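You operate a simulated robot arm through the tools that you are given. There is no shell and no other tool.

You run a simulated robot arm. Do the job below in one go: nothing can be reset, and whatever is moved stays where it is left.

JOB
Check the white gauge against the tester: green tray if they agree, yellow tray if not.
Fine: gauge on the white post, white port knob open, vent shut, pump to about 60 kPa; vent before lifting it off; leave port and vent open.

The check looks at the end state, three seconds after you hand in, the way a careful person would. Anything else that was tipped, shoved, dropped, spilled or broken makes it a failure.

ROBOT AND FRAMES
A 6-joint arm with a fingered hand, fixed in place. Base frame: the origin is on the floor under the middle of its stand, x ahead of it, y to its left, z up; the work surface is at about z = 86. Readings come in cm, degrees, newtons and seconds.
With the tool pointing down near the work surface it reaches from about 34 to 76 cm from the base axis. Its first joint turns from -166.0 to 166.0 degrees. Payload 4 kg.
The TCP is the grasp point between the finger pads, 2.6 cm short of the fingertips. In the tool frame z runs along the fingers and y along their closing line. The gripper opens to 14.8 cm; its body begins 7.3 cm behind the TCP. The gripper is a hand of 3 fingers: y runs from the thumb to the fingers, the wrist lies at [0, 0, -23.9] in the tool frame.
Orientation is told as [roll, pitch, yaw] about the base's x, y, z axes, in that order, counted from this pose: with the fingers straight down and closing along the base's y, the tool's x points along the base's -x, its y along +y and its z along -z.

CONTROLS
- The arm moves only by the tool nudge_tool. Its argument "targets" is a list that holds one entry, the list of rows, each a list of 6 numbers: the shift along the tool's x, y, z in cm, then the turn, a rotation vector about the tool's x, y, z in rad. In form: [[[tx, ty, tz, wx, wy, wz], ...]]. A call has 1 to 20 rows; each row shifts and turns the commanded pose from where the row before left it, along the tool's axes as they then stand. Each row takes 0.2 s and may step no farther than 5 cm and 8.6 degrees from the row before; otherwise, the whole call is refused. Where a pose cannot be reached the arm comes as near as it can. A force on the tool above 40 N (or 10 N above the force at the start of the call, whichever is more), or a blocked arm, ends the call early, and 0.2 s more pass. In this call time passes only in rows, and 0.2 s behind the last. It gives the time, the measured TCP pose, the force on the tool (base axes), the opening and the grip force at its end, in the units of the frame above (readings bear some noise), with the torque about the TCP (base axes, N m) and any sound that the robot's microphone picked up.
- Cameras (640 x 400 px; columns grow to the right, rows downward): "scene" is fixed at [4.82, 65.14, 144.74]; the picture's right is [-0.20, -0.98, 0.00], its down [-0.79, 0.16, -0.59] and it looks along [0.57, -0.12, -0.81] (base axes); focal length 320 px, centre (320, 200). "wrist" rides on the gripper at [6.8, -3.9, -9] in the tool frame; the picture's right is [0.50, 0.87, 0.00], its down [-0.66, 0.38, -0.65] and it looks along [-0.57, 0.33, 0.76] (tool axes); focal length 222 px, centre (320, 200). There is no depth. A picture from a camera that has moved, and an enlarged one, comes with that camera's place and axes in the base frame and with its lens. The place of the scene camera against the robot may be out by one fixed shift of up to 2.5 cm in any direction.
- camera(camera): a new picture of that camera. No time passes.
- move_column(by): slides the trunk up (or, below 0, down) by that many cm; the arm rides with it, the base frame stays. It gives what a move gives, with no picture.
- set_fingers(finger1, finger2, thumb_bend): sets how far each is bent, from 0 (flat) to 1 (curled in); at 0.3 the hand is open as for a grip, at 0.7 the pads meet at the TCP. One left out holds its place. A second passes; each finger stops where it meets its share of the squeeze, and holds until it gets a number again. It is the only way to open and close the hand. It gives what a move gives, with no picture; readings hold the bend of each and the force on the fingers (four entries, about 0 where the hand has none), thumb and palm.
- inspect(camera, box): a new picture of the part [left, top, right, bottom] of that camera's present view, enlarged. No time passes.
- hand_in(): hands the job in; it is judged then, once.

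Places have to be worked out from the pictures, the camera data and where the tool is seen. Open the gripper and draw the arm clear of the work before you hand the job in, unless the task says otherwise.

The tools are called after "Emit:" by a JSON object that holds its "method" and its "body". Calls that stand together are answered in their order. nudge_tool: Moves the arm, as the interface text tells. Its arguments: {"type":"object","properties":{"targets":{"type":"array","items":{"type":"array","items":{"type":"array","items":{"type":"number"}}}}},"required":["targets"]} The other tools are called the same way: move_column (by) moves the trunk up or down; set_fingers (finger1, finger2, thumb_bend) moves the fingers one by one; camera (camera) takes a picture; inspect (camera, box) takes an enlarged picture of a part of a camera's view; hand_in () hands the job in.

At the start:

```text
t: 0.0
tcp_pos: [29.26, 48.12, 115.72]
tcp_rot: [0.0, 0.0, 0.0]
ft_force: [-0.3, 0.4, 0.0]
wrist_torque: [-0.01, 0.01, -0.02]
grip_width: 14.78
grip_force: 0.0
shape: jaw
bend: [0.3, 0.3, 0.3]
finger forces: [0.0, 0.0, 0.0, 0.0, 0.0, 0.1]
trunk travel left (down, up): [-52.5, 6.5]
```

scene: 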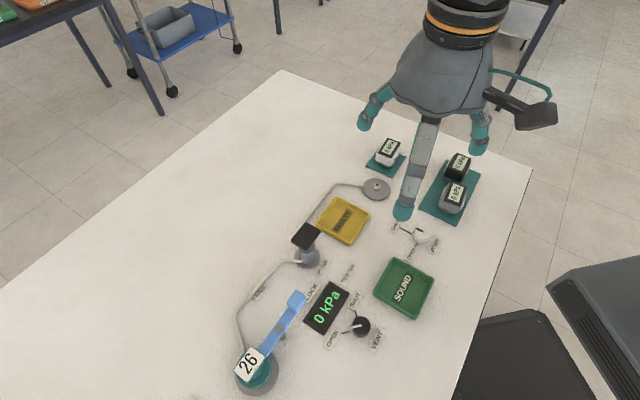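
wrist: 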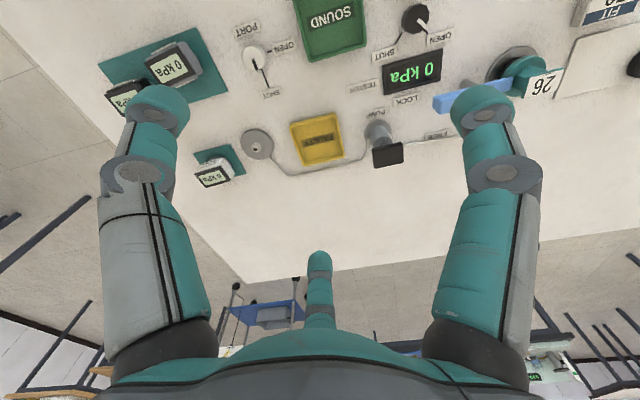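

I'll start with enlarged views of the table to work out what each item is and where it stands.

Emit:
{"method": "inspect", "body": {"camera": "scene", "box": [340, 120, 500, 220]}}

Emit:
{"method": "inspect", "body": {"camera": "scene", "box": [220, 170, 460, 320]}}

Emit:
{"method": "inspect", "body": {"camera": "scene", "box": [220, 250, 460, 400]}}

Emit:
{"method": "inspect", "body": {"camera": "wrist", "box": [180, 0, 340, 100]}}

Emit:
{"method": "inspect", "body": {"camera": "wrist", "box": [340, 0, 580, 150]}}

Emit:
{"method": "inspect", "body": {"camera": "wrist", "box": [80, 20, 280, 200]}}

```text
4.00 times, centred on (420, 170) of scene
camera zoom: at [4.82, 65.14, 144.74], right [-0.2, -0.98, 0.0], down [-0.79, 0.16, -0.59], along [0.57, -0.12, -0.81], focal length 1279 px, centre (-80, 320)
```

zoom: 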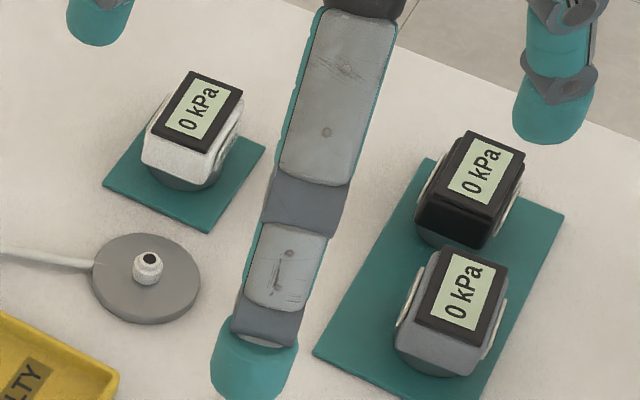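

```text
2.67 times, centred on (340, 245) of scene
camera zoom: at [4.82, 65.14, 144.74], right [-0.2, -0.98, 0.0], down [-0.79, 0.16, -0.59], along [0.57, -0.12, -0.81], focal length 852 px, centre (267, 80)
```

zoom: 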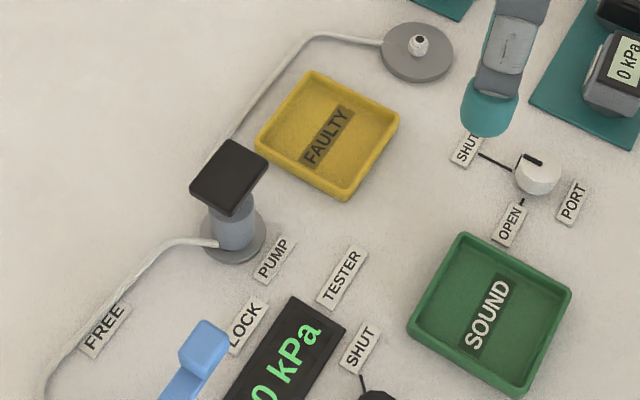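

```text
2.67 times, centred on (340, 325) of scene
camera zoom: at [4.82, 65.14, 144.74], right [-0.2, -0.98, 0.0], down [-0.79, 0.16, -0.59], along [0.57, -0.12, -0.81], focal length 852 px, centre (267, -133)
```

zoom: 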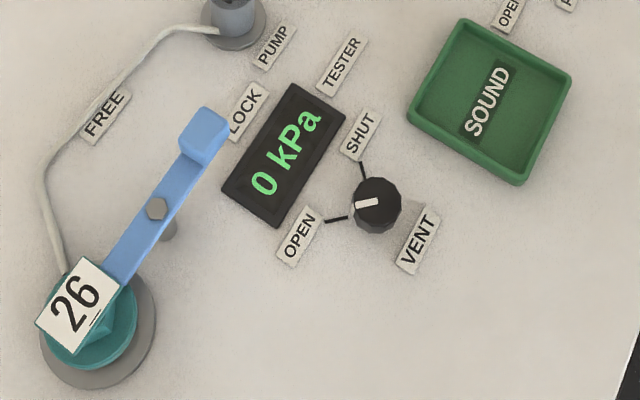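

```text
4.00 times, centred on (260, 50) of wrist
camera zoom: at [22.5, 44.3, 124.72], right [-0.5, 0.87, 0.0], down [0.66, 0.38, 0.65], along [0.57, 0.33, -0.76], focal length 888 px, centre (560, 800)
```

zoom: 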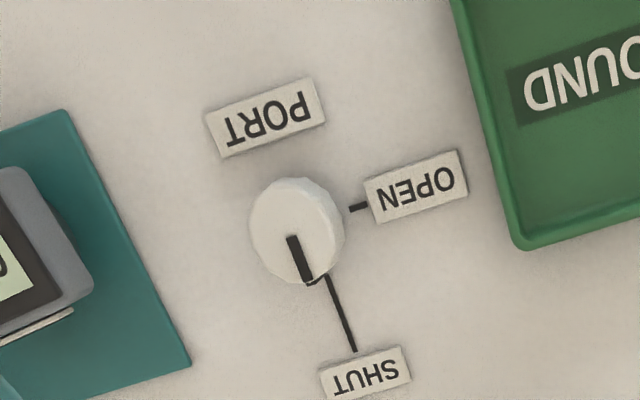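

```text
2.67 times, centred on (460, 75) of wrist
camera zoom: at [22.5, 44.3, 124.72], right [-0.5, 0.87, 0.0], down [0.66, 0.38, 0.65], along [0.57, 0.33, -0.76], focal length 592 px, centre (-53, 533)
```

zoom: 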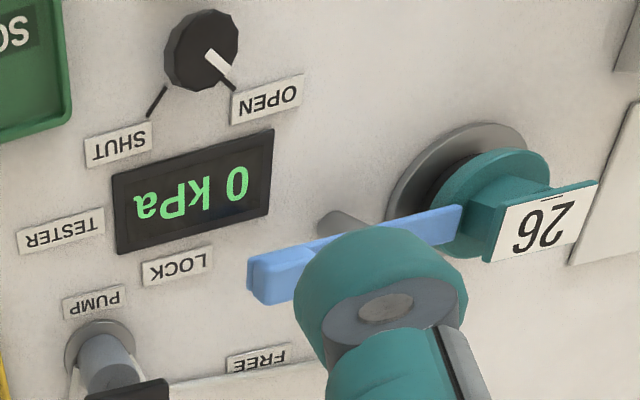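

```text
2.22 times, centred on (180, 110) of wrist
camera zoom: at [22.5, 44.3, 124.72], right [-0.5, 0.87, 0.0], down [0.66, 0.38, 0.65], along [0.57, 0.33, -0.76], focal length 494 px, centre (631, 400)
```

zoom: 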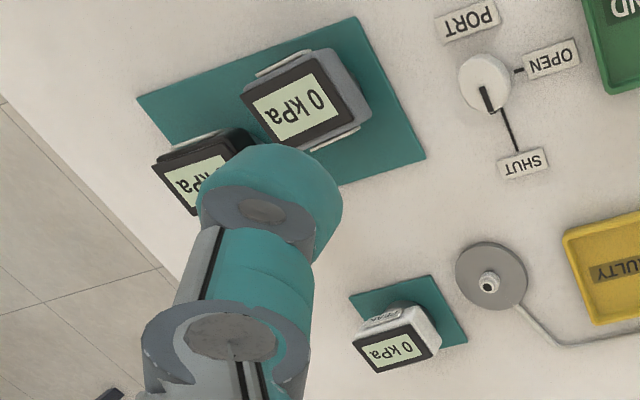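

The wrist view puts the white post near [44.9, 43.9] and the white gauge near [52.8, 39.2]. The port knob points at SHUT and the vent points at OPEN. I'll move above the white gauge, well clear of it, to look closer.

Emit:
{"method": "nudge_tool", "body": {"targets": [[[-3.25, -1.34, 1.5, 0, 0, 0], [-3.25, -1.34, 1.5, 0, 0, 0], [-3.25, -1.34, 1.5, 0, 0, 0], [-3.25, -1.34, 1.5, 0, 0, 0], [-3.25, -1.34, 1.5, 0, 0, 0], [-3.25, -1.34, 1.5, 0, 0, 0], [-3.25, -1.34, 1.5, 0, 0, 0]]]}}

Emit:
{"method": "camera", "body": {"camera": "wrist"}}

Emit:
{"method": "camera", "body": {"camera": "scene"}}

```text
t: 1.6
tcp_pos: [52.23, 38.82, 104.94]
tcp_rot: [0.0, 0.0, 0.1]
ft_force: [0.2, 0.7, -0.2]
wrist_torque: [-0.03, -0.02, -0.01]
grip_width: 14.81
grip_force: 0.1
shape: jaw
bend: [0.3, 0.3, 0.3]
finger forces: [0.0, 0.0, 0.1, 0.0, 0.0, 0.1]
trunk travel left (down, up): [-52.5, 6.5]
```

```text
taken
camera wrist: at [45.41, 34.89, 113.95], right [-0.5, 0.87, 0.0], down [0.65, 0.38, 0.65], along [0.57, 0.33, -0.76], focal length 222 px, centre (320, 200)
```

wrist: 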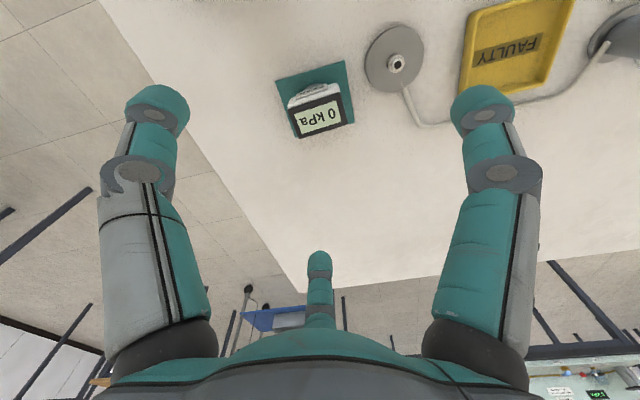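

```text
taken
```

scene: 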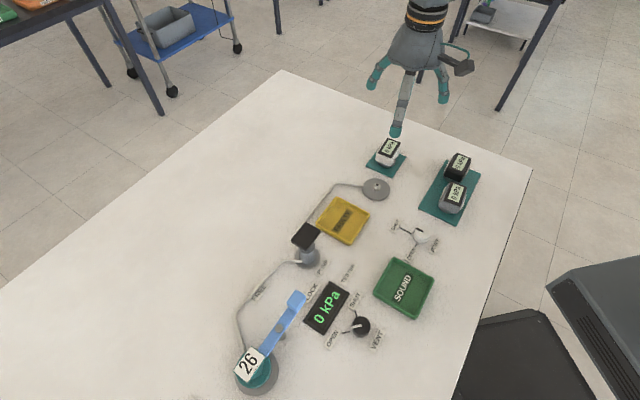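

I'll enlarge the gauge, the post and the hand.

Emit:
{"method": "inspect", "body": {"camera": "wrist", "box": [260, 50, 380, 150]}}

Emit:
{"method": "inspect", "body": {"camera": "wrist", "box": [350, 10, 450, 100]}}

Emit:
{"method": "inspect", "body": {"camera": "scene", "box": [340, 40, 480, 210]}}

Emit:
{"method": "inspect", "body": {"camera": "scene", "box": [390, 210, 450, 260]}}

Emit:
{"method": "inspect", "body": {"camera": "scene", "box": [270, 210, 340, 280]}}

Emit:
{"method": "inspect", "body": {"camera": "scene", "box": [225, 280, 325, 400]}}

```text
4.00 times, centred on (320, 100) of wrist
camera zoom: at [45.41, 34.89, 113.95], right [-0.5, 0.87, 0.0], down [0.65, 0.38, 0.65], along [0.57, 0.33, -0.76], focal length 888 px, centre (320, 600)
```

zoom: 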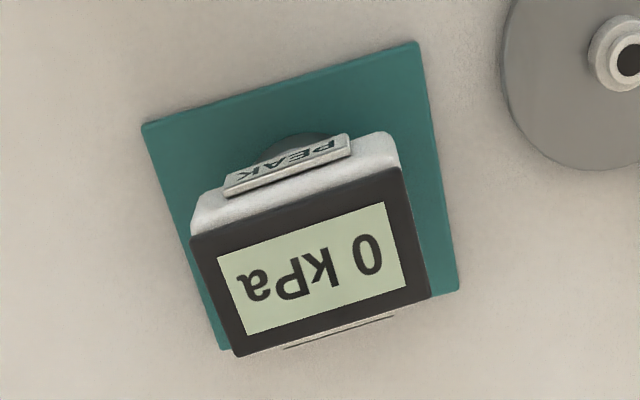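

```text
4.44 times, centred on (400, 55) of wrist
camera zoom: at [45.41, 34.89, 113.95], right [-0.5, 0.87, 0.0], down [0.65, 0.38, 0.65], along [0.57, 0.33, -0.76], focal length 987 px, centre (-36, 844)
```

zoom: 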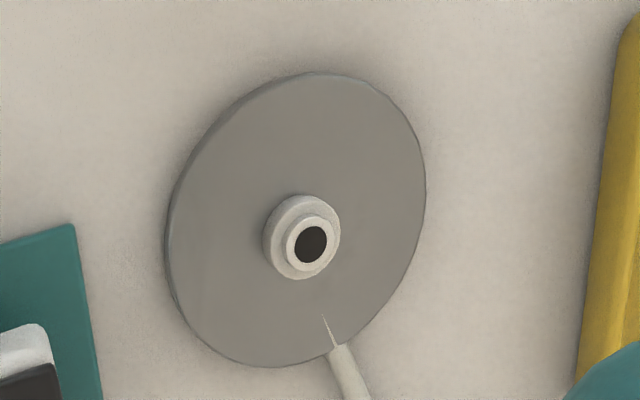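

```text
2.35 times, centred on (410, 125) of scene
camera zoom: at [4.82, 65.14, 144.74], right [-0.2, -0.98, 0.0], down [-0.79, 0.16, -0.59], along [0.57, -0.12, -0.81], focal length 752 px, centre (108, 376)
```

zoom: 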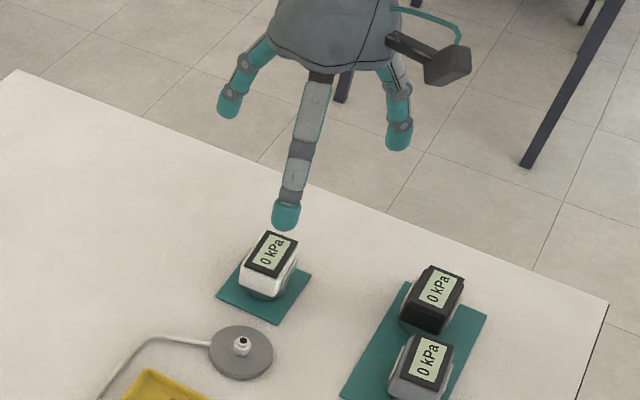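

```text
8.00 times, centred on (420, 235) of scene
camera zoom: at [4.82, 65.14, 144.74], right [-0.2, -0.98, 0.0], down [-0.79, 0.16, -0.59], along [0.57, -0.12, -0.81], focal length 2558 px, centre (-480, -80)
```

zoom: 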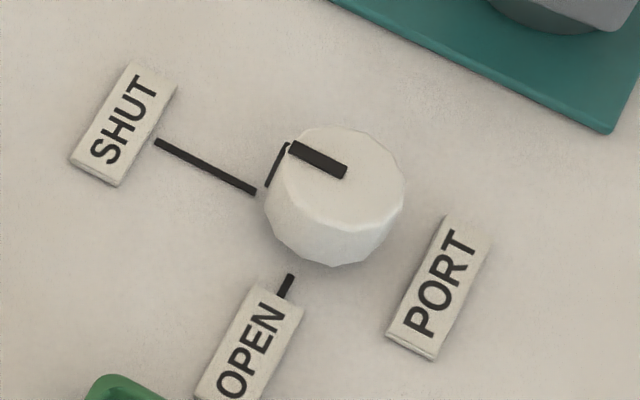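

```text
5.71 times, centred on (305, 245) of scene
camera zoom: at [4.82, 65.14, 144.74], right [-0.2, -0.98, 0.0], down [-0.79, 0.16, -0.59], along [0.57, -0.12, -0.81], focal length 1827 px, centre (406, -57)
```

zoom: 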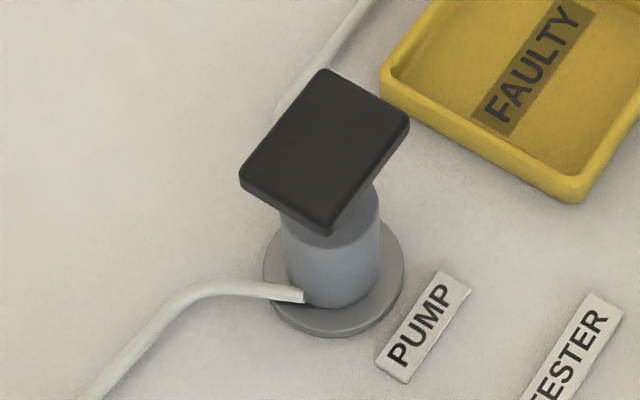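

```text
3.33 times, centred on (275, 340) of scene
camera zoom: at [4.82, 65.14, 144.74], right [-0.2, -0.98, 0.0], down [-0.79, 0.16, -0.59], along [0.57, -0.12, -0.81], focal length 1066 px, centre (470, -267)
```

zoom: 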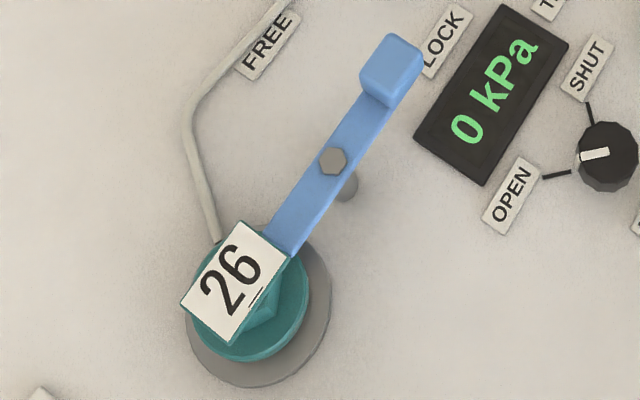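

The white gauge has a side plate labelled "PEAK", which may be a button that must not be squeezed. I'll lower a little and offset toward −x/−y to see that side close up. The fingertips will be at z≈95, above the gauge top at about 91.5.

Emit:
{"method": "nudge_tool", "body": {"targets": [[[1.65, -1.0, 2.4, 0, 0, 0], [1.65, -1.0, 2.4, 0, 0, 0], [1.65, -1.0, 2.4, 0, 0, 0]]]}}

Emit:
{"method": "camera", "body": {"camera": "wrist"}}

Emit:
{"method": "inspect", "body": {"camera": "wrist", "box": [240, 100, 400, 200]}}

```text
t: 2.4
tcp_pos: [47.13, 35.58, 97.91]
tcp_rot: [0.0, 0.0, 0.1]
ft_force: [0.0, 0.1, 0.5]
wrist_torque: [0.02, -0.01, -0.01]
grip_width: 14.78
grip_force: 0.0
shape: jaw
bend: [0.3, 0.3, 0.3]
finger forces: [0.0, 0.1, 0.1, 0.1, 0.0, 0.0]
trunk travel left (down, up): [-52.5, 6.5]
```

```text
taken
camera wrist: at [40.33, 31.74, 106.94], right [-0.5, 0.87, 0.0], down [0.65, 0.38, 0.65], along [0.57, 0.33, -0.76], focal length 222 px, centre (320, 200)
```

wrist: 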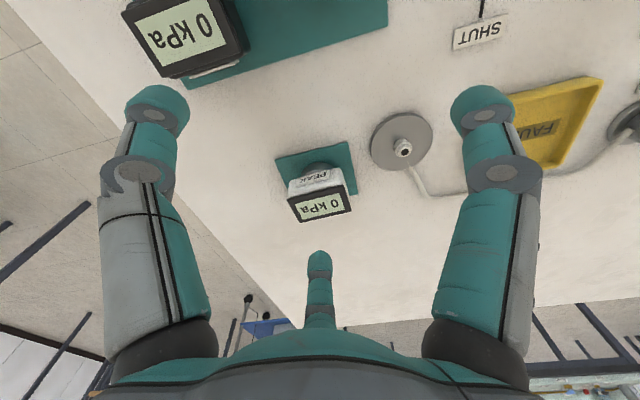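

```text
4.00 times, centred on (320, 150) of wrist
camera zoom: at [40.33, 31.74, 106.94], right [-0.5, 0.87, 0.0], down [0.65, 0.38, 0.65], along [0.57, 0.33, -0.76], focal length 888 px, centre (320, 400)
```

zoom: 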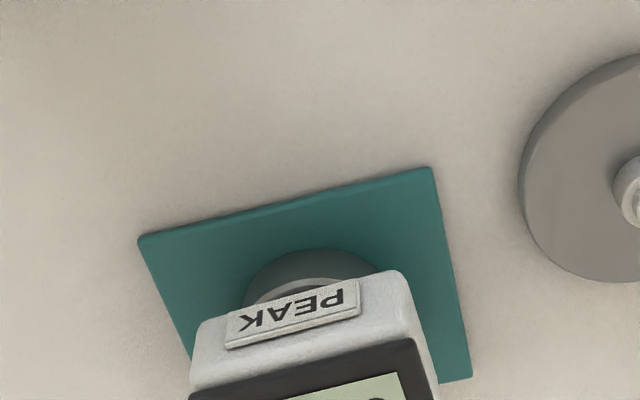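

The PEAK plate is a raised button on the −x/−y face. I'll enlarge the other gauges and the post for comparison.

Emit:
{"method": "inspect", "body": {"camera": "wrist", "box": [120, 0, 280, 100]}}

Emit:
{"method": "inspect", "body": {"camera": "wrist", "box": [270, 140, 370, 230]}}

Emit:
{"method": "inspect", "body": {"camera": "wrist", "box": [360, 100, 450, 180]}}

Emit:
{"method": "inspect", "body": {"camera": "scene", "box": [360, 130, 420, 180]}}

Emit:
{"method": "inspect", "body": {"camera": "scene", "box": [420, 140, 490, 230]}}

```text
4.00 times, centred on (200, 50) of wrist
camera zoom: at [40.33, 31.74, 106.94], right [-0.5, 0.87, 0.0], down [0.65, 0.38, 0.65], along [0.57, 0.33, -0.76], focal length 888 px, centre (800, 800)
```

zoom: 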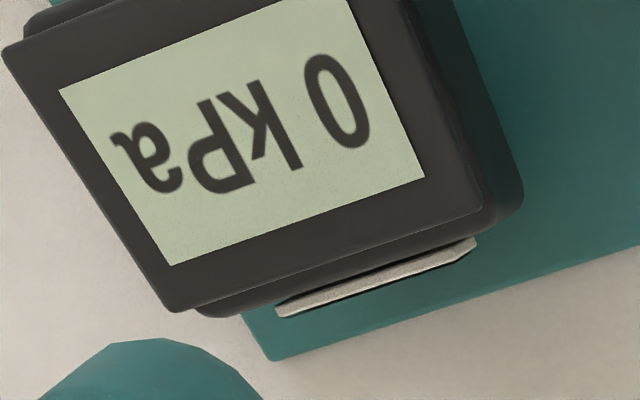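

```text
4.44 times, centred on (320, 185) of wrist
camera zoom: at [40.33, 31.74, 106.94], right [-0.5, 0.87, 0.0], down [0.65, 0.38, 0.65], along [0.57, 0.33, -0.76], focal length 987 px, centre (320, 267)
```

zoom: 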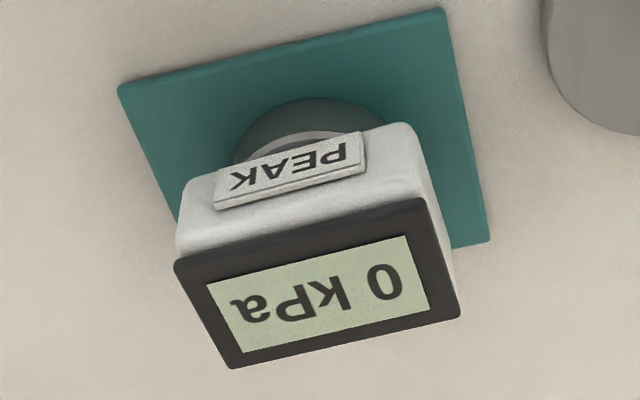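

```text
5.00 times, centred on (405, 140) of wrist
camera zoom: at [40.33, 31.74, 106.94], right [-0.5, 0.87, 0.0], down [0.65, 0.38, 0.65], along [0.57, 0.33, -0.76], focal length 1111 px, centre (-105, 500)
```

zoom: 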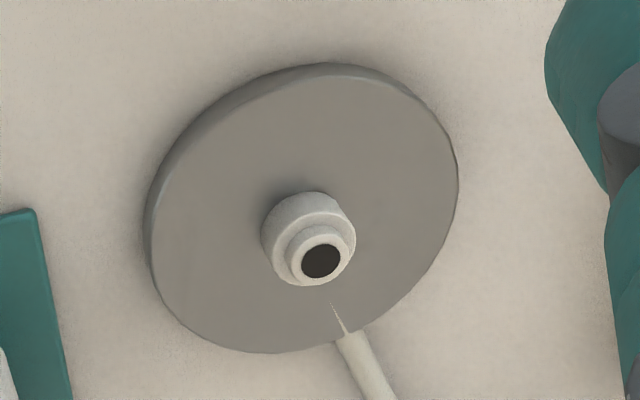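

```text
8.00 times, centred on (390, 155) of scene
camera zoom: at [4.82, 65.14, 144.74], right [-0.2, -0.98, 0.0], down [-0.79, 0.16, -0.59], along [0.57, -0.12, -0.81], focal length 2558 px, centre (-240, 560)
```

zoom: 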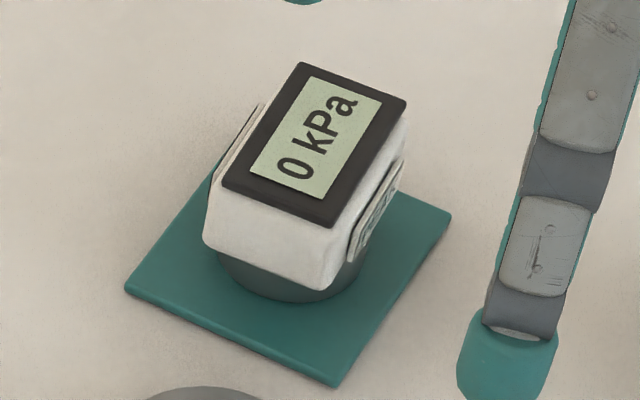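

```text
4.44 times, centred on (455, 185) of scene
camera zoom: at [4.82, 65.14, 144.74], right [-0.2, -0.98, 0.0], down [-0.79, 0.16, -0.59], along [0.57, -0.12, -0.81], focal length 1421 px, centre (-280, 267)
```

zoom: 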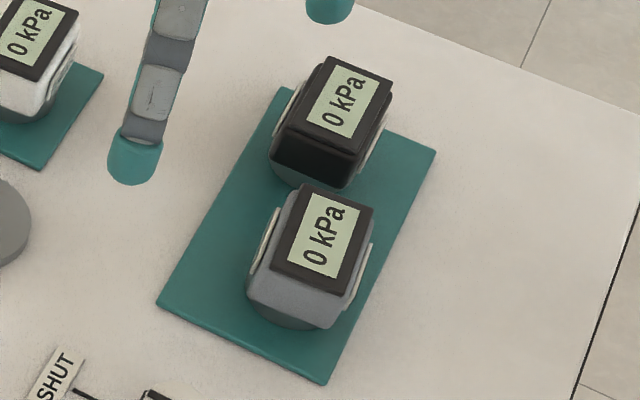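

Each gauge has raised plates on both wide faces. I'll swing the camera round to the other side of the white gauge to read its second plate, staying at z≈98.

Emit:
{"method": "nudge_tool", "body": {"targets": [[[-1.7, 3.13, -0.33, 0, 0, 0], [-1.7, 3.13, -0.33, 0, 0, 0], [-1.7, 3.13, -0.33, 0, 0, 0], [0, 0, 0, 0, 0, 0.1434], [0, 0, 0, 0, 0, 0.1434], [0, 0, 0, 0, 0, 0.1434], [0, 0, 0, 0, 0, 0.1434], [0, 0, 0, 0, 0, 0.1434], [0, 0, 0, 0, 0, 0.1434], [0, 0, 0, 0, 0, 0.1434], [0, 0, 0, 0, 0, 0.1434], [0, 0, 0, 0, 0, 0.1434], [0, 0, 0, 0, 0, 0.1434], [0, 0, 0, 0, 0, 0.1434], [0, 0, 0, 0, 0, 0.1434], [0, 0, 0, 0, 0, 0.1434], [0, 0, 0, 0, 0, 0.1434]]]}}

Emit:
{"method": "camera", "body": {"camera": "wrist"}}

Emit:
{"method": "inspect", "body": {"camera": "wrist", "box": [240, 120, 400, 220]}}

```text
t: 6.0
tcp_pos: [52.31, 45.22, 98.96]
tcp_rot: [-0.1, 0.1, -115.2]
ft_force: [-0.1, -0.2, 0.2]
wrist_torque: [-0.01, 0.02, -0.01]
grip_width: 14.8
grip_force: 0.1
shape: jaw
bend: [0.3, 0.3, 0.3]
finger forces: [0.1, 0.1, 0.1, 0.0, 0.0, 0.1]
trunk travel left (down, up): [-52.5, 6.5]
```

```text
taken
camera wrist: at [51.58, 53.0, 107.95], right [1.0, 0.08, 0.0], down [0.06, -0.75, 0.65], along [0.05, -0.65, -0.76], focal length 222 px, centre (320, 200)
```

wrist: 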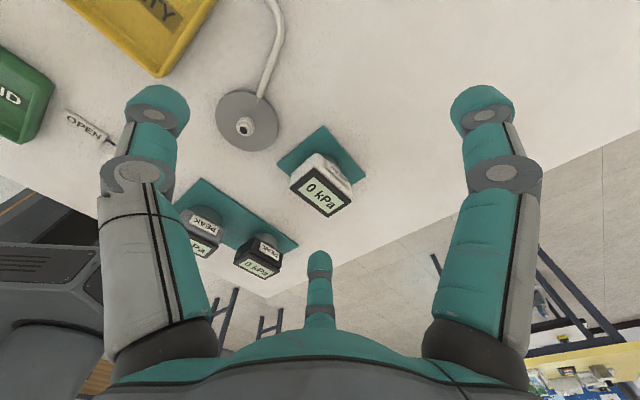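

```text
4.00 times, centred on (320, 170) of wrist
camera zoom: at [51.58, 53.0, 107.95], right [1.0, 0.08, 0.0], down [0.06, -0.75, 0.65], along [0.05, -0.65, -0.76], focal length 888 px, centre (320, 320)
```

zoom: 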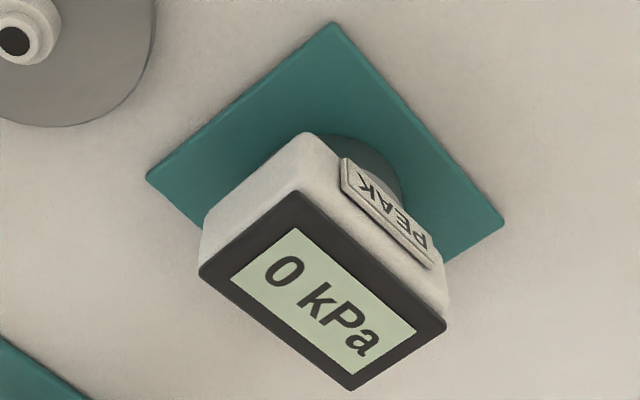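

Both wide faces carry PEAK buttons, so I should hold the gauge by its two plain ends (the axis along about [-0.72, 0.69]). I'll test how the fingers close while still in free air.

Emit:
{"method": "set_fingers", "body": {"finger1": 0.5, "finger2": 0.3, "thumb_bend": 0.5}}

Emit:
{"method": "camera", "body": {"camera": "wrist"}}

Emit:
{"method": "inspect", "body": {"camera": "scene", "box": [300, 20, 500, 220]}}

```text
t: 7.0
tcp_pos: [52.25, 45.23, 98.98]
tcp_rot: [0.0, 0.0, -115.0]
ft_force: [0.9, 0.2, -0.2]
wrist_torque: [0.0, 0.0, 0.03]
grip_width: 6.26
grip_force: 0.1
shape: fingers
bend: [0.5, 0.3, 0.5]
finger forces: [0.0, 0.0, 0.1, 0.0, 0.0, 0.1]
trunk travel left (down, up): [-52.5, 6.5]
```

```text
taken
camera wrist: at [51.56, 53.0, 107.95], right [1.0, 0.09, 0.0], down [0.07, -0.75, 0.65], along [0.06, -0.65, -0.76], focal length 222 px, centre (320, 200)
```

wrist: 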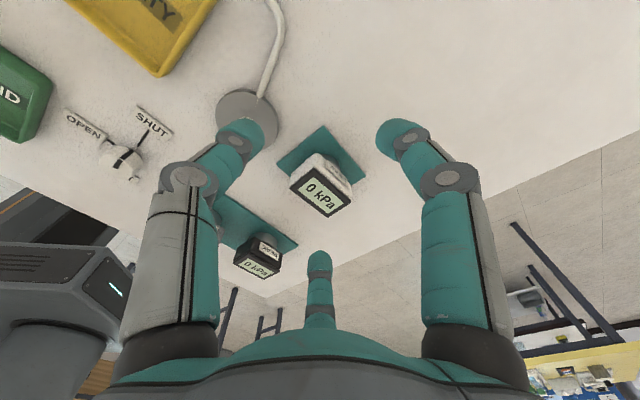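

```text
2.00 times, centred on (400, 120) of scene
camera zoom: at [4.82, 65.14, 144.74], right [-0.2, -0.98, 0.0], down [-0.79, 0.16, -0.59], along [0.57, -0.12, -0.81], focal length 639 px, centre (160, 360)
```

zoom: 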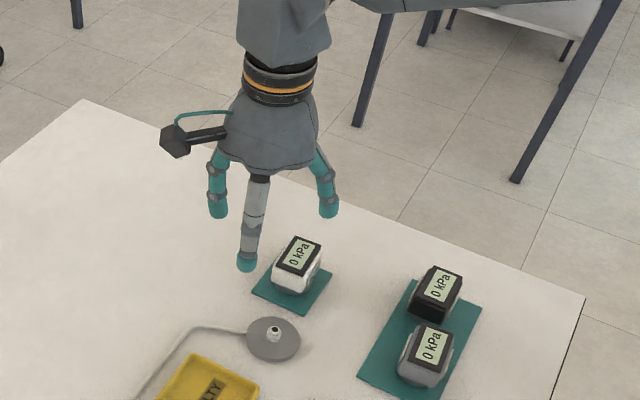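

Finger1 is the right-hand finger in the wrist view, and the three fingers sit 120° apart. My plan is the thumb on one plain end of the gauge and the two fingers on the corners of the other end, clear of both PEAK plates. I'll pre-shape the hand, turn to yaw ≈ −132.4° and hover over the gauge with the TCP shifted 1.9 cm toward the finger end.

Emit:
{"method": "set_fingers", "body": {"finger1": 0.45, "finger2": 0.45, "thumb_bend": 0.36}}

Emit:
{"method": "nudge_tool", "body": {"targets": [[[0, 0, 0, 0, 0, 0.1012], [0, 0, 0, 0, 0, 0.1012], [0, 0, 0, 0, 0, 0.1012], [-2.09, 3.28, 0, 0, 0, 0], [-2.09, 3.28, 0, 0, 0, 0]]]}}

Emit:
{"method": "camera", "body": {"camera": "wrist"}}

Emit:
{"method": "inspect", "body": {"camera": "scene", "box": [320, 40, 480, 200]}}

```text
t: 8.0
tcp_pos: [52.23, 45.19, 98.91]
tcp_rot: [-0.1, 0.0, -115.1]
ft_force: [0.2, 0.1, 0.3]
wrist_torque: [-0.03, 0.01, 0.02]
grip_width: 9.32
grip_force: 0.1
shape: fingers
bend: [0.45, 0.45, 0.36]
finger forces: [0.1, 0.1, 0.0, 0.1, 0.0, 0.1]
trunk travel left (down, up): [-52.5, 6.5]
```

```text
t: 9.2
tcp_pos: [54.12, 37.93, 99.25]
tcp_rot: [0.0, -0.1, -132.4]
ft_force: [-0.6, 0.3, 0.0]
wrist_torque: [0.03, -0.03, -0.02]
grip_width: 9.35
grip_force: 0.2
shape: fingers
bend: [0.45, 0.45, 0.36]
finger forces: [0.0, 0.0, 0.0, 0.1, 0.0, 0.0]
trunk travel left (down, up): [-52.5, 6.5]
```

```text
taken
camera wrist: at [55.86, 45.56, 108.31], right [0.98, -0.22, 0.0], down [-0.16, -0.74, 0.65], along [-0.14, -0.64, -0.76], focal length 222 px, centre (320, 200)
```

wrist: 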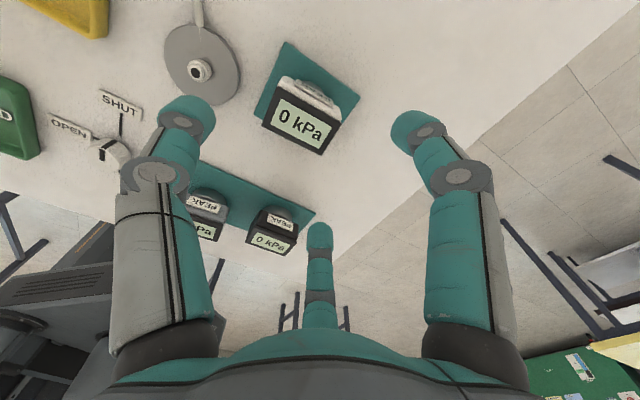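

```text
2.50 times, centred on (400, 120) of scene
camera zoom: at [4.82, 65.14, 144.74], right [-0.2, -0.98, 0.0], down [-0.79, 0.16, -0.59], along [0.57, -0.12, -0.81], focal length 799 px, centre (120, 400)
```

zoom: 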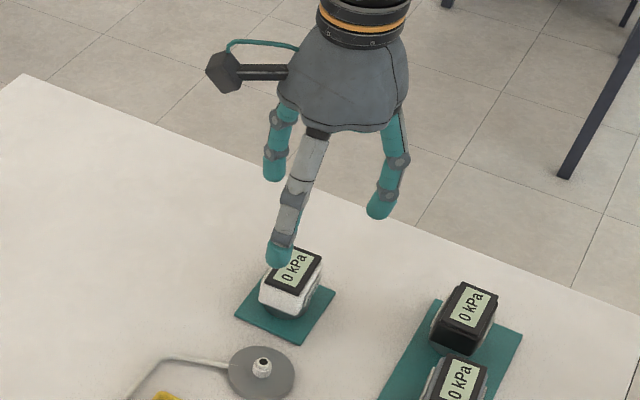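

Pad radius fits r ≈ 18.5·(0.7 − bend). I'll rehearse the closed grip shape in free air above the gauge to check the pad geometry.

Emit:
{"method": "set_fingers", "body": {"finger1": 0.58, "finger2": 0.58, "thumb_bend": 0.45}}

Emit:
{"method": "camera", "body": {"camera": "wrist"}}

Emit:
{"method": "inspect", "body": {"camera": "wrist", "box": [180, 50, 460, 225]}}

Emit:
{"method": "inspect", "body": {"camera": "scene", "box": [340, 60, 460, 180]}}

```text
t: 10.2
tcp_pos: [54.11, 38.06, 99.31]
tcp_rot: [0.1, 0.0, -132.4]
ft_force: [0.4, 0.3, 0.3]
wrist_torque: [-0.02, 0.01, -0.01]
grip_width: 6.03
grip_force: 0.1
shape: fingers
bend: [0.57, 0.57, 0.45]
finger forces: [0.0, 0.1, 0.0, 0.1, 0.0, 0.0]
trunk travel left (down, up): [-52.5, 6.5]
```

```text
taken
camera wrist: at [55.88, 45.59, 108.28], right [0.98, -0.22, 0.0], down [-0.16, -0.74, 0.65], along [-0.14, -0.64, -0.76], focal length 222 px, centre (320, 200)
```

wrist: 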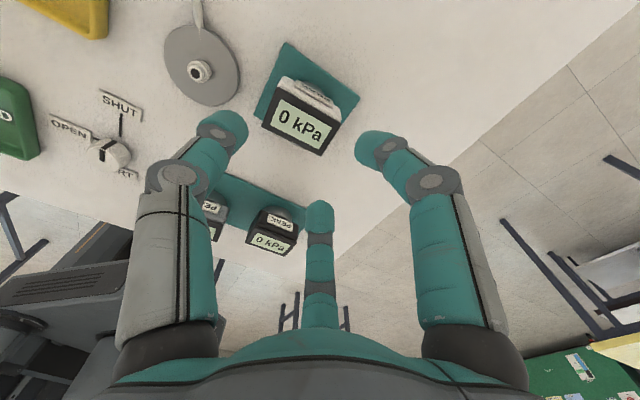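

```text
2.29 times, centred on (320, 138) of wrist
camera zoom: at [55.88, 45.59, 108.28], right [0.98, -0.22, 0.0], down [-0.16, -0.74, 0.65], along [-0.14, -0.64, -0.76], focal length 508 px, centre (320, 343)
```

zoom: 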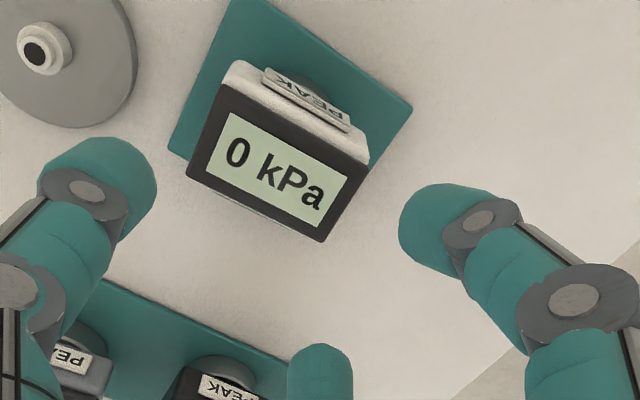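

```text
3.33 times, centred on (400, 120) of scene
camera zoom: at [4.82, 65.14, 144.74], right [-0.2, -0.98, 0.0], down [-0.79, 0.16, -0.59], along [0.57, -0.12, -0.81], focal length 1066 px, centre (53, 467)
```

zoom: 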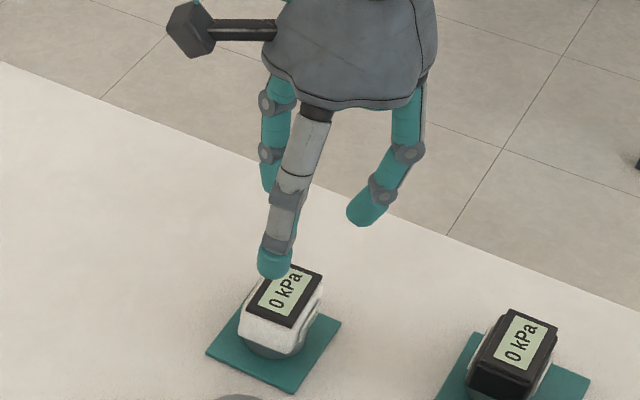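

The spherical tips (radius ≈0.95) contact about 2.3 cm below the TCP. Shifting the TCP 2.95 cm toward the finger end puts both fingers on the plain end face and the thumb on the opposite end, fully clear of the PEAK plates. I'll set the opening and come part of the way down.

Emit:
{"method": "set_fingers", "body": {"finger1": 0.54, "finger2": 0.54, "thumb_bend": 0.33}}

Emit:
{"method": "nudge_tool", "body": {"targets": [[[-0.04, 1.28, 0, 0, 0, 0], [0, 0, 1.5, 0, 0, 0], [0, 0, 1.5, 0, 0, 0]]]}}

Emit:
{"method": "camera", "body": {"camera": "wrist"}}

Emit:
{"method": "inspect", "body": {"camera": "wrist", "box": [180, 50, 460, 225]}}

Emit:
{"method": "inspect", "body": {"camera": "scene", "box": [340, 80, 460, 200]}}

```text
t: 11.2
tcp_pos: [54.25, 37.97, 99.3]
tcp_rot: [0.0, 0.1, -132.3]
ft_force: [-0.5, 0.2, 1.0]
wrist_torque: [0.01, 0.01, 0.02]
grip_width: 8.48
grip_force: 0.1
shape: fingers
bend: [0.54, 0.54, 0.33]
finger forces: [0.0, 0.0, 0.0, 0.1, 0.0, 0.1]
trunk travel left (down, up): [-52.5, 6.5]
```

```text
t: 12.0
tcp_pos: [55.08, 36.97, 95.92]
tcp_rot: [0.0, 0.0, -132.4]
ft_force: [0.2, -0.2, -0.5]
wrist_torque: [0.0, -0.02, -0.02]
grip_width: 8.49
grip_force: 0.0
shape: fingers
bend: [0.54, 0.54, 0.33]
finger forces: [0.0, 0.1, 0.0, 0.0, 0.0, 0.0]
trunk travel left (down, up): [-52.5, 6.5]
```

```text
taken
camera wrist: at [56.8, 44.6, 105.02], right [0.98, -0.22, 0.0], down [-0.16, -0.74, 0.65], along [-0.14, -0.64, -0.76], focal length 222 px, centre (320, 200)
```

wrist: 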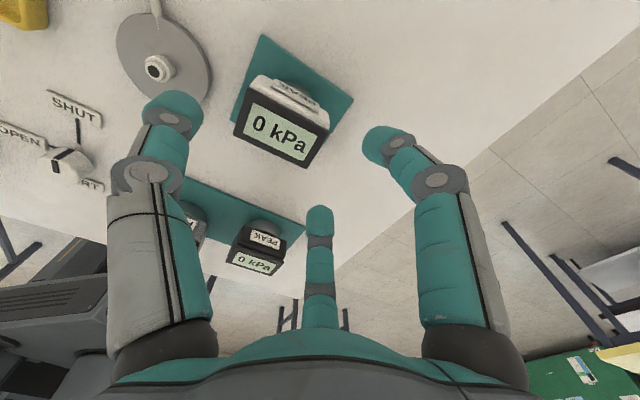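

```text
2.29 times, centred on (320, 138) of wrist
camera zoom: at [56.8, 44.6, 105.02], right [0.98, -0.22, 0.0], down [-0.16, -0.74, 0.65], along [-0.14, -0.64, -0.76], focal length 508 px, centre (320, 343)
```

zoom: 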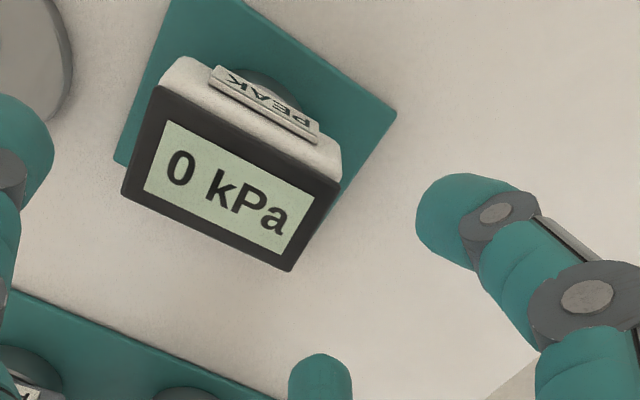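

```text
3.33 times, centred on (400, 140) of scene
camera zoom: at [4.82, 65.14, 144.74], right [-0.2, -0.98, 0.0], down [-0.79, 0.16, -0.59], along [0.57, -0.12, -0.81], focal length 1066 px, centre (53, 400)
```

zoom: 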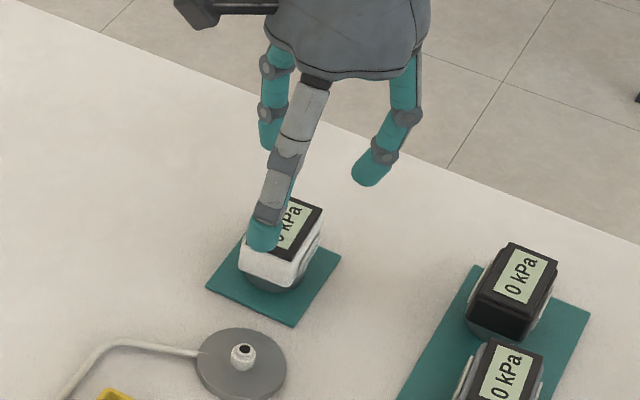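

Clearances look right: the thumb is outside the display's "0" end and the fingers are beyond the "kPa" end. I'll go down to TCP z≈91.9.

Emit:
{"method": "nudge_tool", "body": {"targets": [[[0, 0.05, 1.4, 0, 0, 0], [0, 0, 1.4, 0, 0, 0], [0, 0, 1.3, 0, 0, 0]]]}}

Emit:
{"method": "camera", "body": {"camera": "wrist"}}

Emit:
{"method": "inspect", "body": {"camera": "wrist", "box": [140, 30, 460, 230]}}

Emit:
{"method": "inspect", "body": {"camera": "scene", "box": [350, 100, 450, 200]}}

```text
t: 12.8
tcp_pos: [55.11, 36.83, 91.98]
tcp_rot: [0.0, -0.1, -132.5]
ft_force: [0.1, 0.5, 0.2]
wrist_torque: [-0.01, 0.01, 0.01]
grip_width: 8.49
grip_force: 0.1
shape: fingers
bend: [0.54, 0.54, 0.33]
finger forces: [0.1, 0.1, 0.1, 0.0, 0.1, 0.0]
trunk travel left (down, up): [-52.5, 6.5]
```

```text
taken
camera wrist: at [56.86, 44.39, 101.09], right [0.98, -0.22, 0.0], down [-0.16, -0.74, 0.65], along [-0.14, -0.64, -0.76], focal length 222 px, centre (320, 200)
```

wrist: 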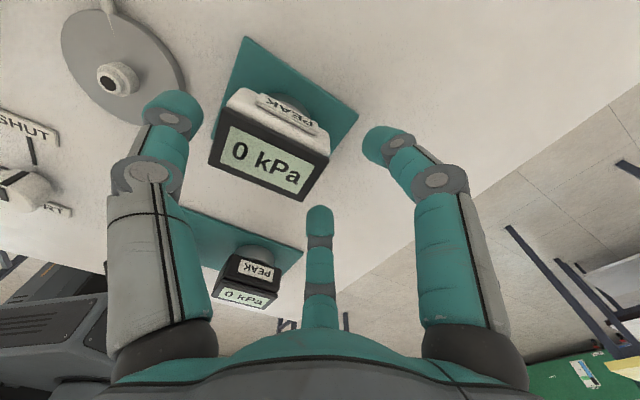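

```text
2.00 times, centred on (300, 130) of wrist
camera zoom: at [56.86, 44.39, 101.09], right [0.98, -0.22, 0.0], down [-0.16, -0.74, 0.65], along [-0.14, -0.64, -0.76], focal length 444 px, centre (360, 340)
```

zoom: 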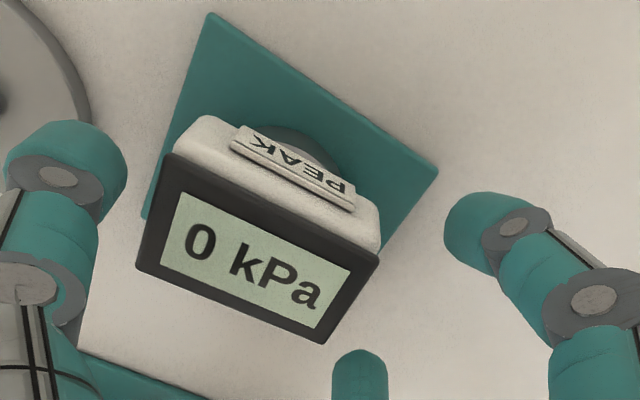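

```text
4.00 times, centred on (400, 150) of scene
camera zoom: at [4.82, 65.14, 144.74], right [-0.2, -0.98, 0.0], down [-0.79, 0.16, -0.59], along [0.57, -0.12, -0.81], focal length 1279 px, centre (0, 400)
```

zoom: 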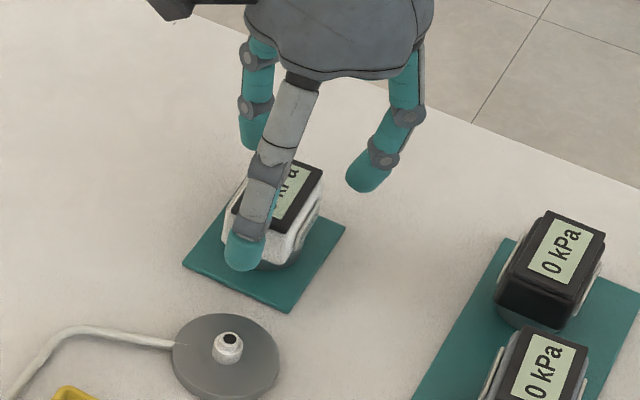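

Camera geometry puts the TCP 3.2 cm past the gauge centre instead of 2.95, so I'll trim that. Then I'll bring the fingers close to contact, but not touching, to check alignment.

Emit:
{"method": "nudge_tool", "body": {"targets": [[[0.16, -0.26, 0.05, 0, 0, 0]]]}}

Emit:
{"method": "set_fingers", "body": {"finger1": 0.63, "finger2": 0.63, "thumb_bend": 0.37}}

Emit:
{"method": "inspect", "body": {"camera": "wrist", "box": [140, 30, 460, 230]}}

Emit:
{"method": "inspect", "body": {"camera": "scene", "box": [350, 100, 450, 200]}}

```text
t: 13.2
tcp_pos: [55.05, 37.09, 91.96]
tcp_rot: [0.2, 0.0, -132.3]
ft_force: [0.8, 0.2, -0.4]
wrist_torque: [-0.03, 0.03, -0.01]
grip_width: 8.49
grip_force: 0.1
shape: fingers
bend: [0.54, 0.54, 0.33]
finger forces: [0.1, 0.1, 0.1, 0.0, 0.1, 0.0]
trunk travel left (down, up): [-52.5, 6.5]
```

```text
t: 14.2
tcp_pos: [55.09, 37.14, 91.93]
tcp_rot: [0.0, 0.0, -132.4]
ft_force: [-0.6, 0.2, -0.3]
wrist_torque: [-0.03, -0.05, -0.01]
grip_width: 6.68
grip_force: 0.0
shape: fingers
bend: [0.63, 0.63, 0.37]
finger forces: [0.0, 0.1, 0.0, 0.1, 0.0, 0.0]
trunk travel left (down, up): [-52.5, 6.5]
```

```text
2.00 times, centred on (300, 130) of wrist
camera zoom: at [56.78, 44.71, 100.97], right [0.98, -0.22, 0.0], down [-0.16, -0.74, 0.65], along [-0.14, -0.64, -0.76], focal length 444 px, centre (360, 340)
```

zoom: 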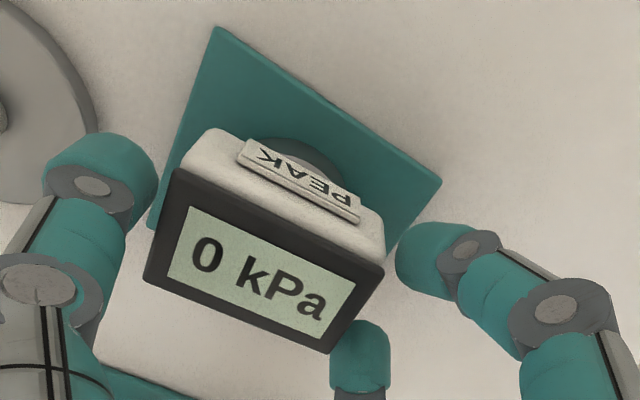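

```text
4.00 times, centred on (400, 150) of scene
camera zoom: at [4.82, 65.14, 144.74], right [-0.2, -0.98, 0.0], down [-0.79, 0.16, -0.59], along [0.57, -0.12, -0.81], focal length 1279 px, centre (0, 400)
```

zoom: 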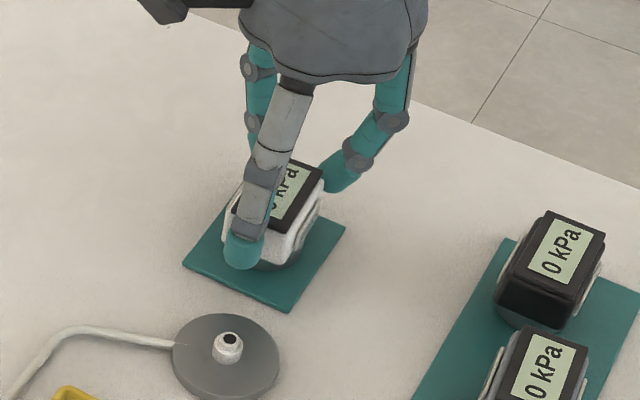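

Alignment is good. I'll lower 0.4 cm for a more central hold, then close the fingers and thumb together.

Emit:
{"method": "nudge_tool", "body": {"targets": [[[0, 0.1, 0.4, 0, 0, 0]]]}}

Emit:
{"method": "set_fingers", "body": {"finger1": 0.67, "finger2": 0.67, "thumb_bend": 0.4}}

Emit:
{"method": "inspect", "body": {"camera": "wrist", "box": [140, 30, 460, 230]}}

```text
t: 14.6
tcp_pos: [55.12, 37.08, 91.64]
tcp_rot: [0.0, 0.0, -132.4]
ft_force: [0.6, -0.3, -0.1]
wrist_torque: [-0.01, -0.02, -0.01]
grip_width: 6.68
grip_force: 0.1
shape: fingers
bend: [0.63, 0.63, 0.37]
finger forces: [0.0, 0.0, 0.1, 0.0, 0.1, 0.0]
trunk travel left (down, up): [-52.5, 6.5]
```

```text
t: 15.6
tcp_pos: [55.25, 36.96, 91.61]
tcp_rot: [0.0, 0.0, -132.4]
ft_force: [0.0, 0.6, 0.2]
wrist_torque: [0.05, 0.01, -0.06]
grip_width: 5.75
grip_force: 0.2
shape: fingers
bend: [0.67, 0.67, 0.4]
finger forces: [0.2, 0.1, 0.1, 0.0, 0.4, 0.0]
trunk travel left (down, up): [-52.5, 6.5]
```

```text
2.00 times, centred on (300, 130) of wrist
camera zoom: at [56.87, 44.63, 100.57], right [0.98, -0.22, 0.0], down [-0.16, -0.74, 0.65], along [-0.14, -0.64, -0.76], focal length 444 px, centre (360, 340)
```

zoom: 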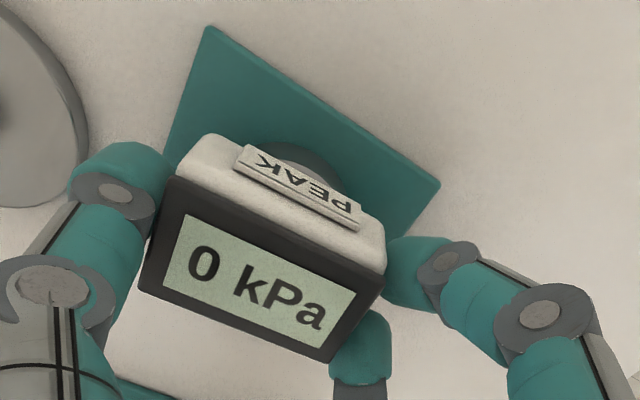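

Light contact has started on all sides, at the plain ends only. I'll squeeze a bit further.

Emit:
{"method": "set_fingers", "body": {"finger1": 0.7, "finger2": 0.7, "thumb_bend": 0.44}}

Emit:
{"method": "inspect", "body": {"camera": "wrist", "box": [140, 30, 460, 230]}}

Emit:
{"method": "inspect", "body": {"camera": "scene", "box": [350, 100, 450, 200]}}

```text
t: 16.6
tcp_pos: [55.28, 37.05, 91.51]
tcp_rot: [0.0, 0.1, -132.3]
ft_force: [0.3, 1.7, 0.9]
wrist_torque: [0.01, 0.04, 0.02]
grip_width: 5.47
grip_force: 3.7
shape: fingers
bend: [0.68, 0.68, 0.41]
finger forces: [1.7, 1.8, 0.1, 0.1, 4.0, 0.0]
trunk travel left (down, up): [-52.5, 6.5]
```

```text
2.00 times, centred on (300, 130) of wrist
camera zoom: at [56.87, 44.63, 100.57], right [0.98, -0.22, 0.0], down [-0.16, -0.74, 0.65], along [-0.14, -0.64, -0.76], focal length 444 px, centre (360, 340)
```

zoom: 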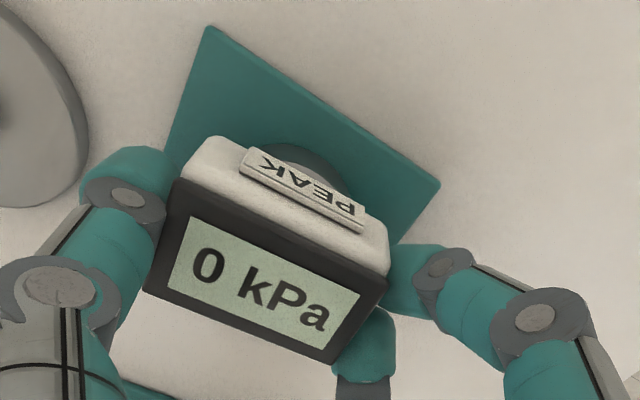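

```text
4.00 times, centred on (400, 150) of scene
camera zoom: at [4.82, 65.14, 144.74], right [-0.2, -0.98, 0.0], down [-0.79, 0.16, -0.59], along [0.57, -0.12, -0.81], focal length 1279 px, centre (0, 400)
```

zoom: 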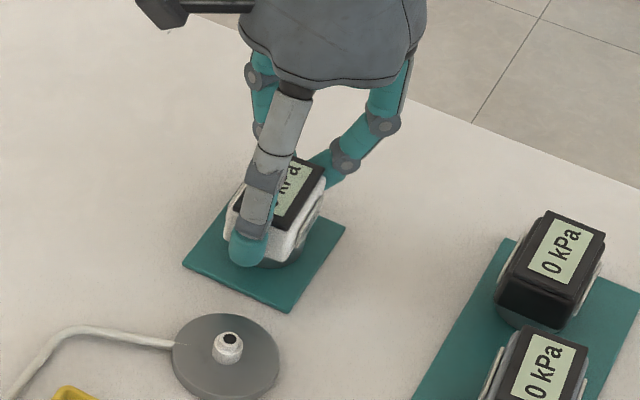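

The grip is symmetric at about 4 N, with PEAK untouched and the display still at 0 kPa. I'll ask for a slightly firmer hold, then test-lift 1 cm.

Emit:
{"method": "set_fingers", "body": {"finger1": 0.74, "finger2": 0.74, "thumb_bend": 0.48}}

Emit:
{"method": "nudge_tool", "body": {"targets": [[[0, 0, -0.5, 0, 0, 0], [0, 0, -0.5, 0, 0, 0]]]}}

Emit:
{"method": "camera", "body": {"camera": "wrist"}}

Emit:
{"method": "inspect", "body": {"camera": "wrist", "box": [140, 30, 460, 230]}}

Emit:
{"method": "inspect", "body": {"camera": "scene", "box": [350, 100, 450, 200]}}

```text
t: 17.6
tcp_pos: [55.23, 37.05, 91.53]
tcp_rot: [0.0, 0.0, -132.4]
ft_force: [-0.1, 0.7, 0.2]
wrist_torque: [0.05, 0.04, -0.01]
grip_width: 5.36
grip_force: 9.5
shape: fingers
bend: [0.72, 0.72, 0.43]
finger forces: [5.4, 5.4, 0.1, 0.1, 9.1, 0.0]
trunk travel left (down, up): [-52.5, 6.5]
```

```text
t: 18.2
tcp_pos: [55.12, 37.2, 92.49]
tcp_rot: [0.1, 0.1, -132.4]
ft_force: [-0.6, 0.5, -0.9]
wrist_torque: [-0.01, -0.04, -0.03]
grip_width: 5.35
grip_force: 10.3
shape: fingers
bend: [0.72, 0.72, 0.43]
finger forces: [5.7, 5.6, 0.0, 0.0, 9.0, 0.0]
trunk travel left (down, up): [-52.5, 6.5]
```

```text
taken
camera wrist: at [56.74, 44.67, 101.51], right [0.98, -0.22, 0.0], down [-0.16, -0.74, 0.65], along [-0.14, -0.64, -0.76], focal length 222 px, centre (320, 200)
```

wrist: 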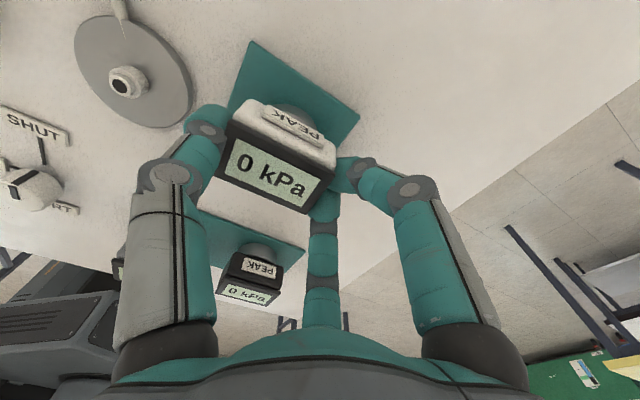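

```text
2.00 times, centred on (300, 130) of wrist
camera zoom: at [56.74, 44.67, 101.51], right [0.98, -0.22, 0.0], down [-0.16, -0.74, 0.65], along [-0.14, -0.64, -0.76], focal length 444 px, centre (360, 340)
```

zoom: 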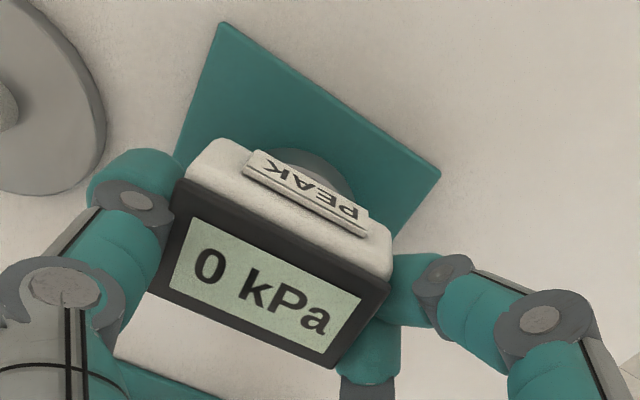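

```text
4.00 times, centred on (400, 150) of scene
camera zoom: at [4.82, 65.14, 144.74], right [-0.2, -0.98, 0.0], down [-0.79, 0.16, -0.59], along [0.57, -0.12, -0.81], focal length 1279 px, centre (0, 400)
```

zoom: 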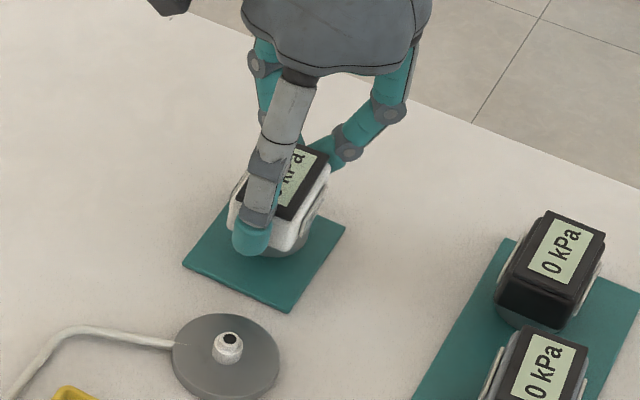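

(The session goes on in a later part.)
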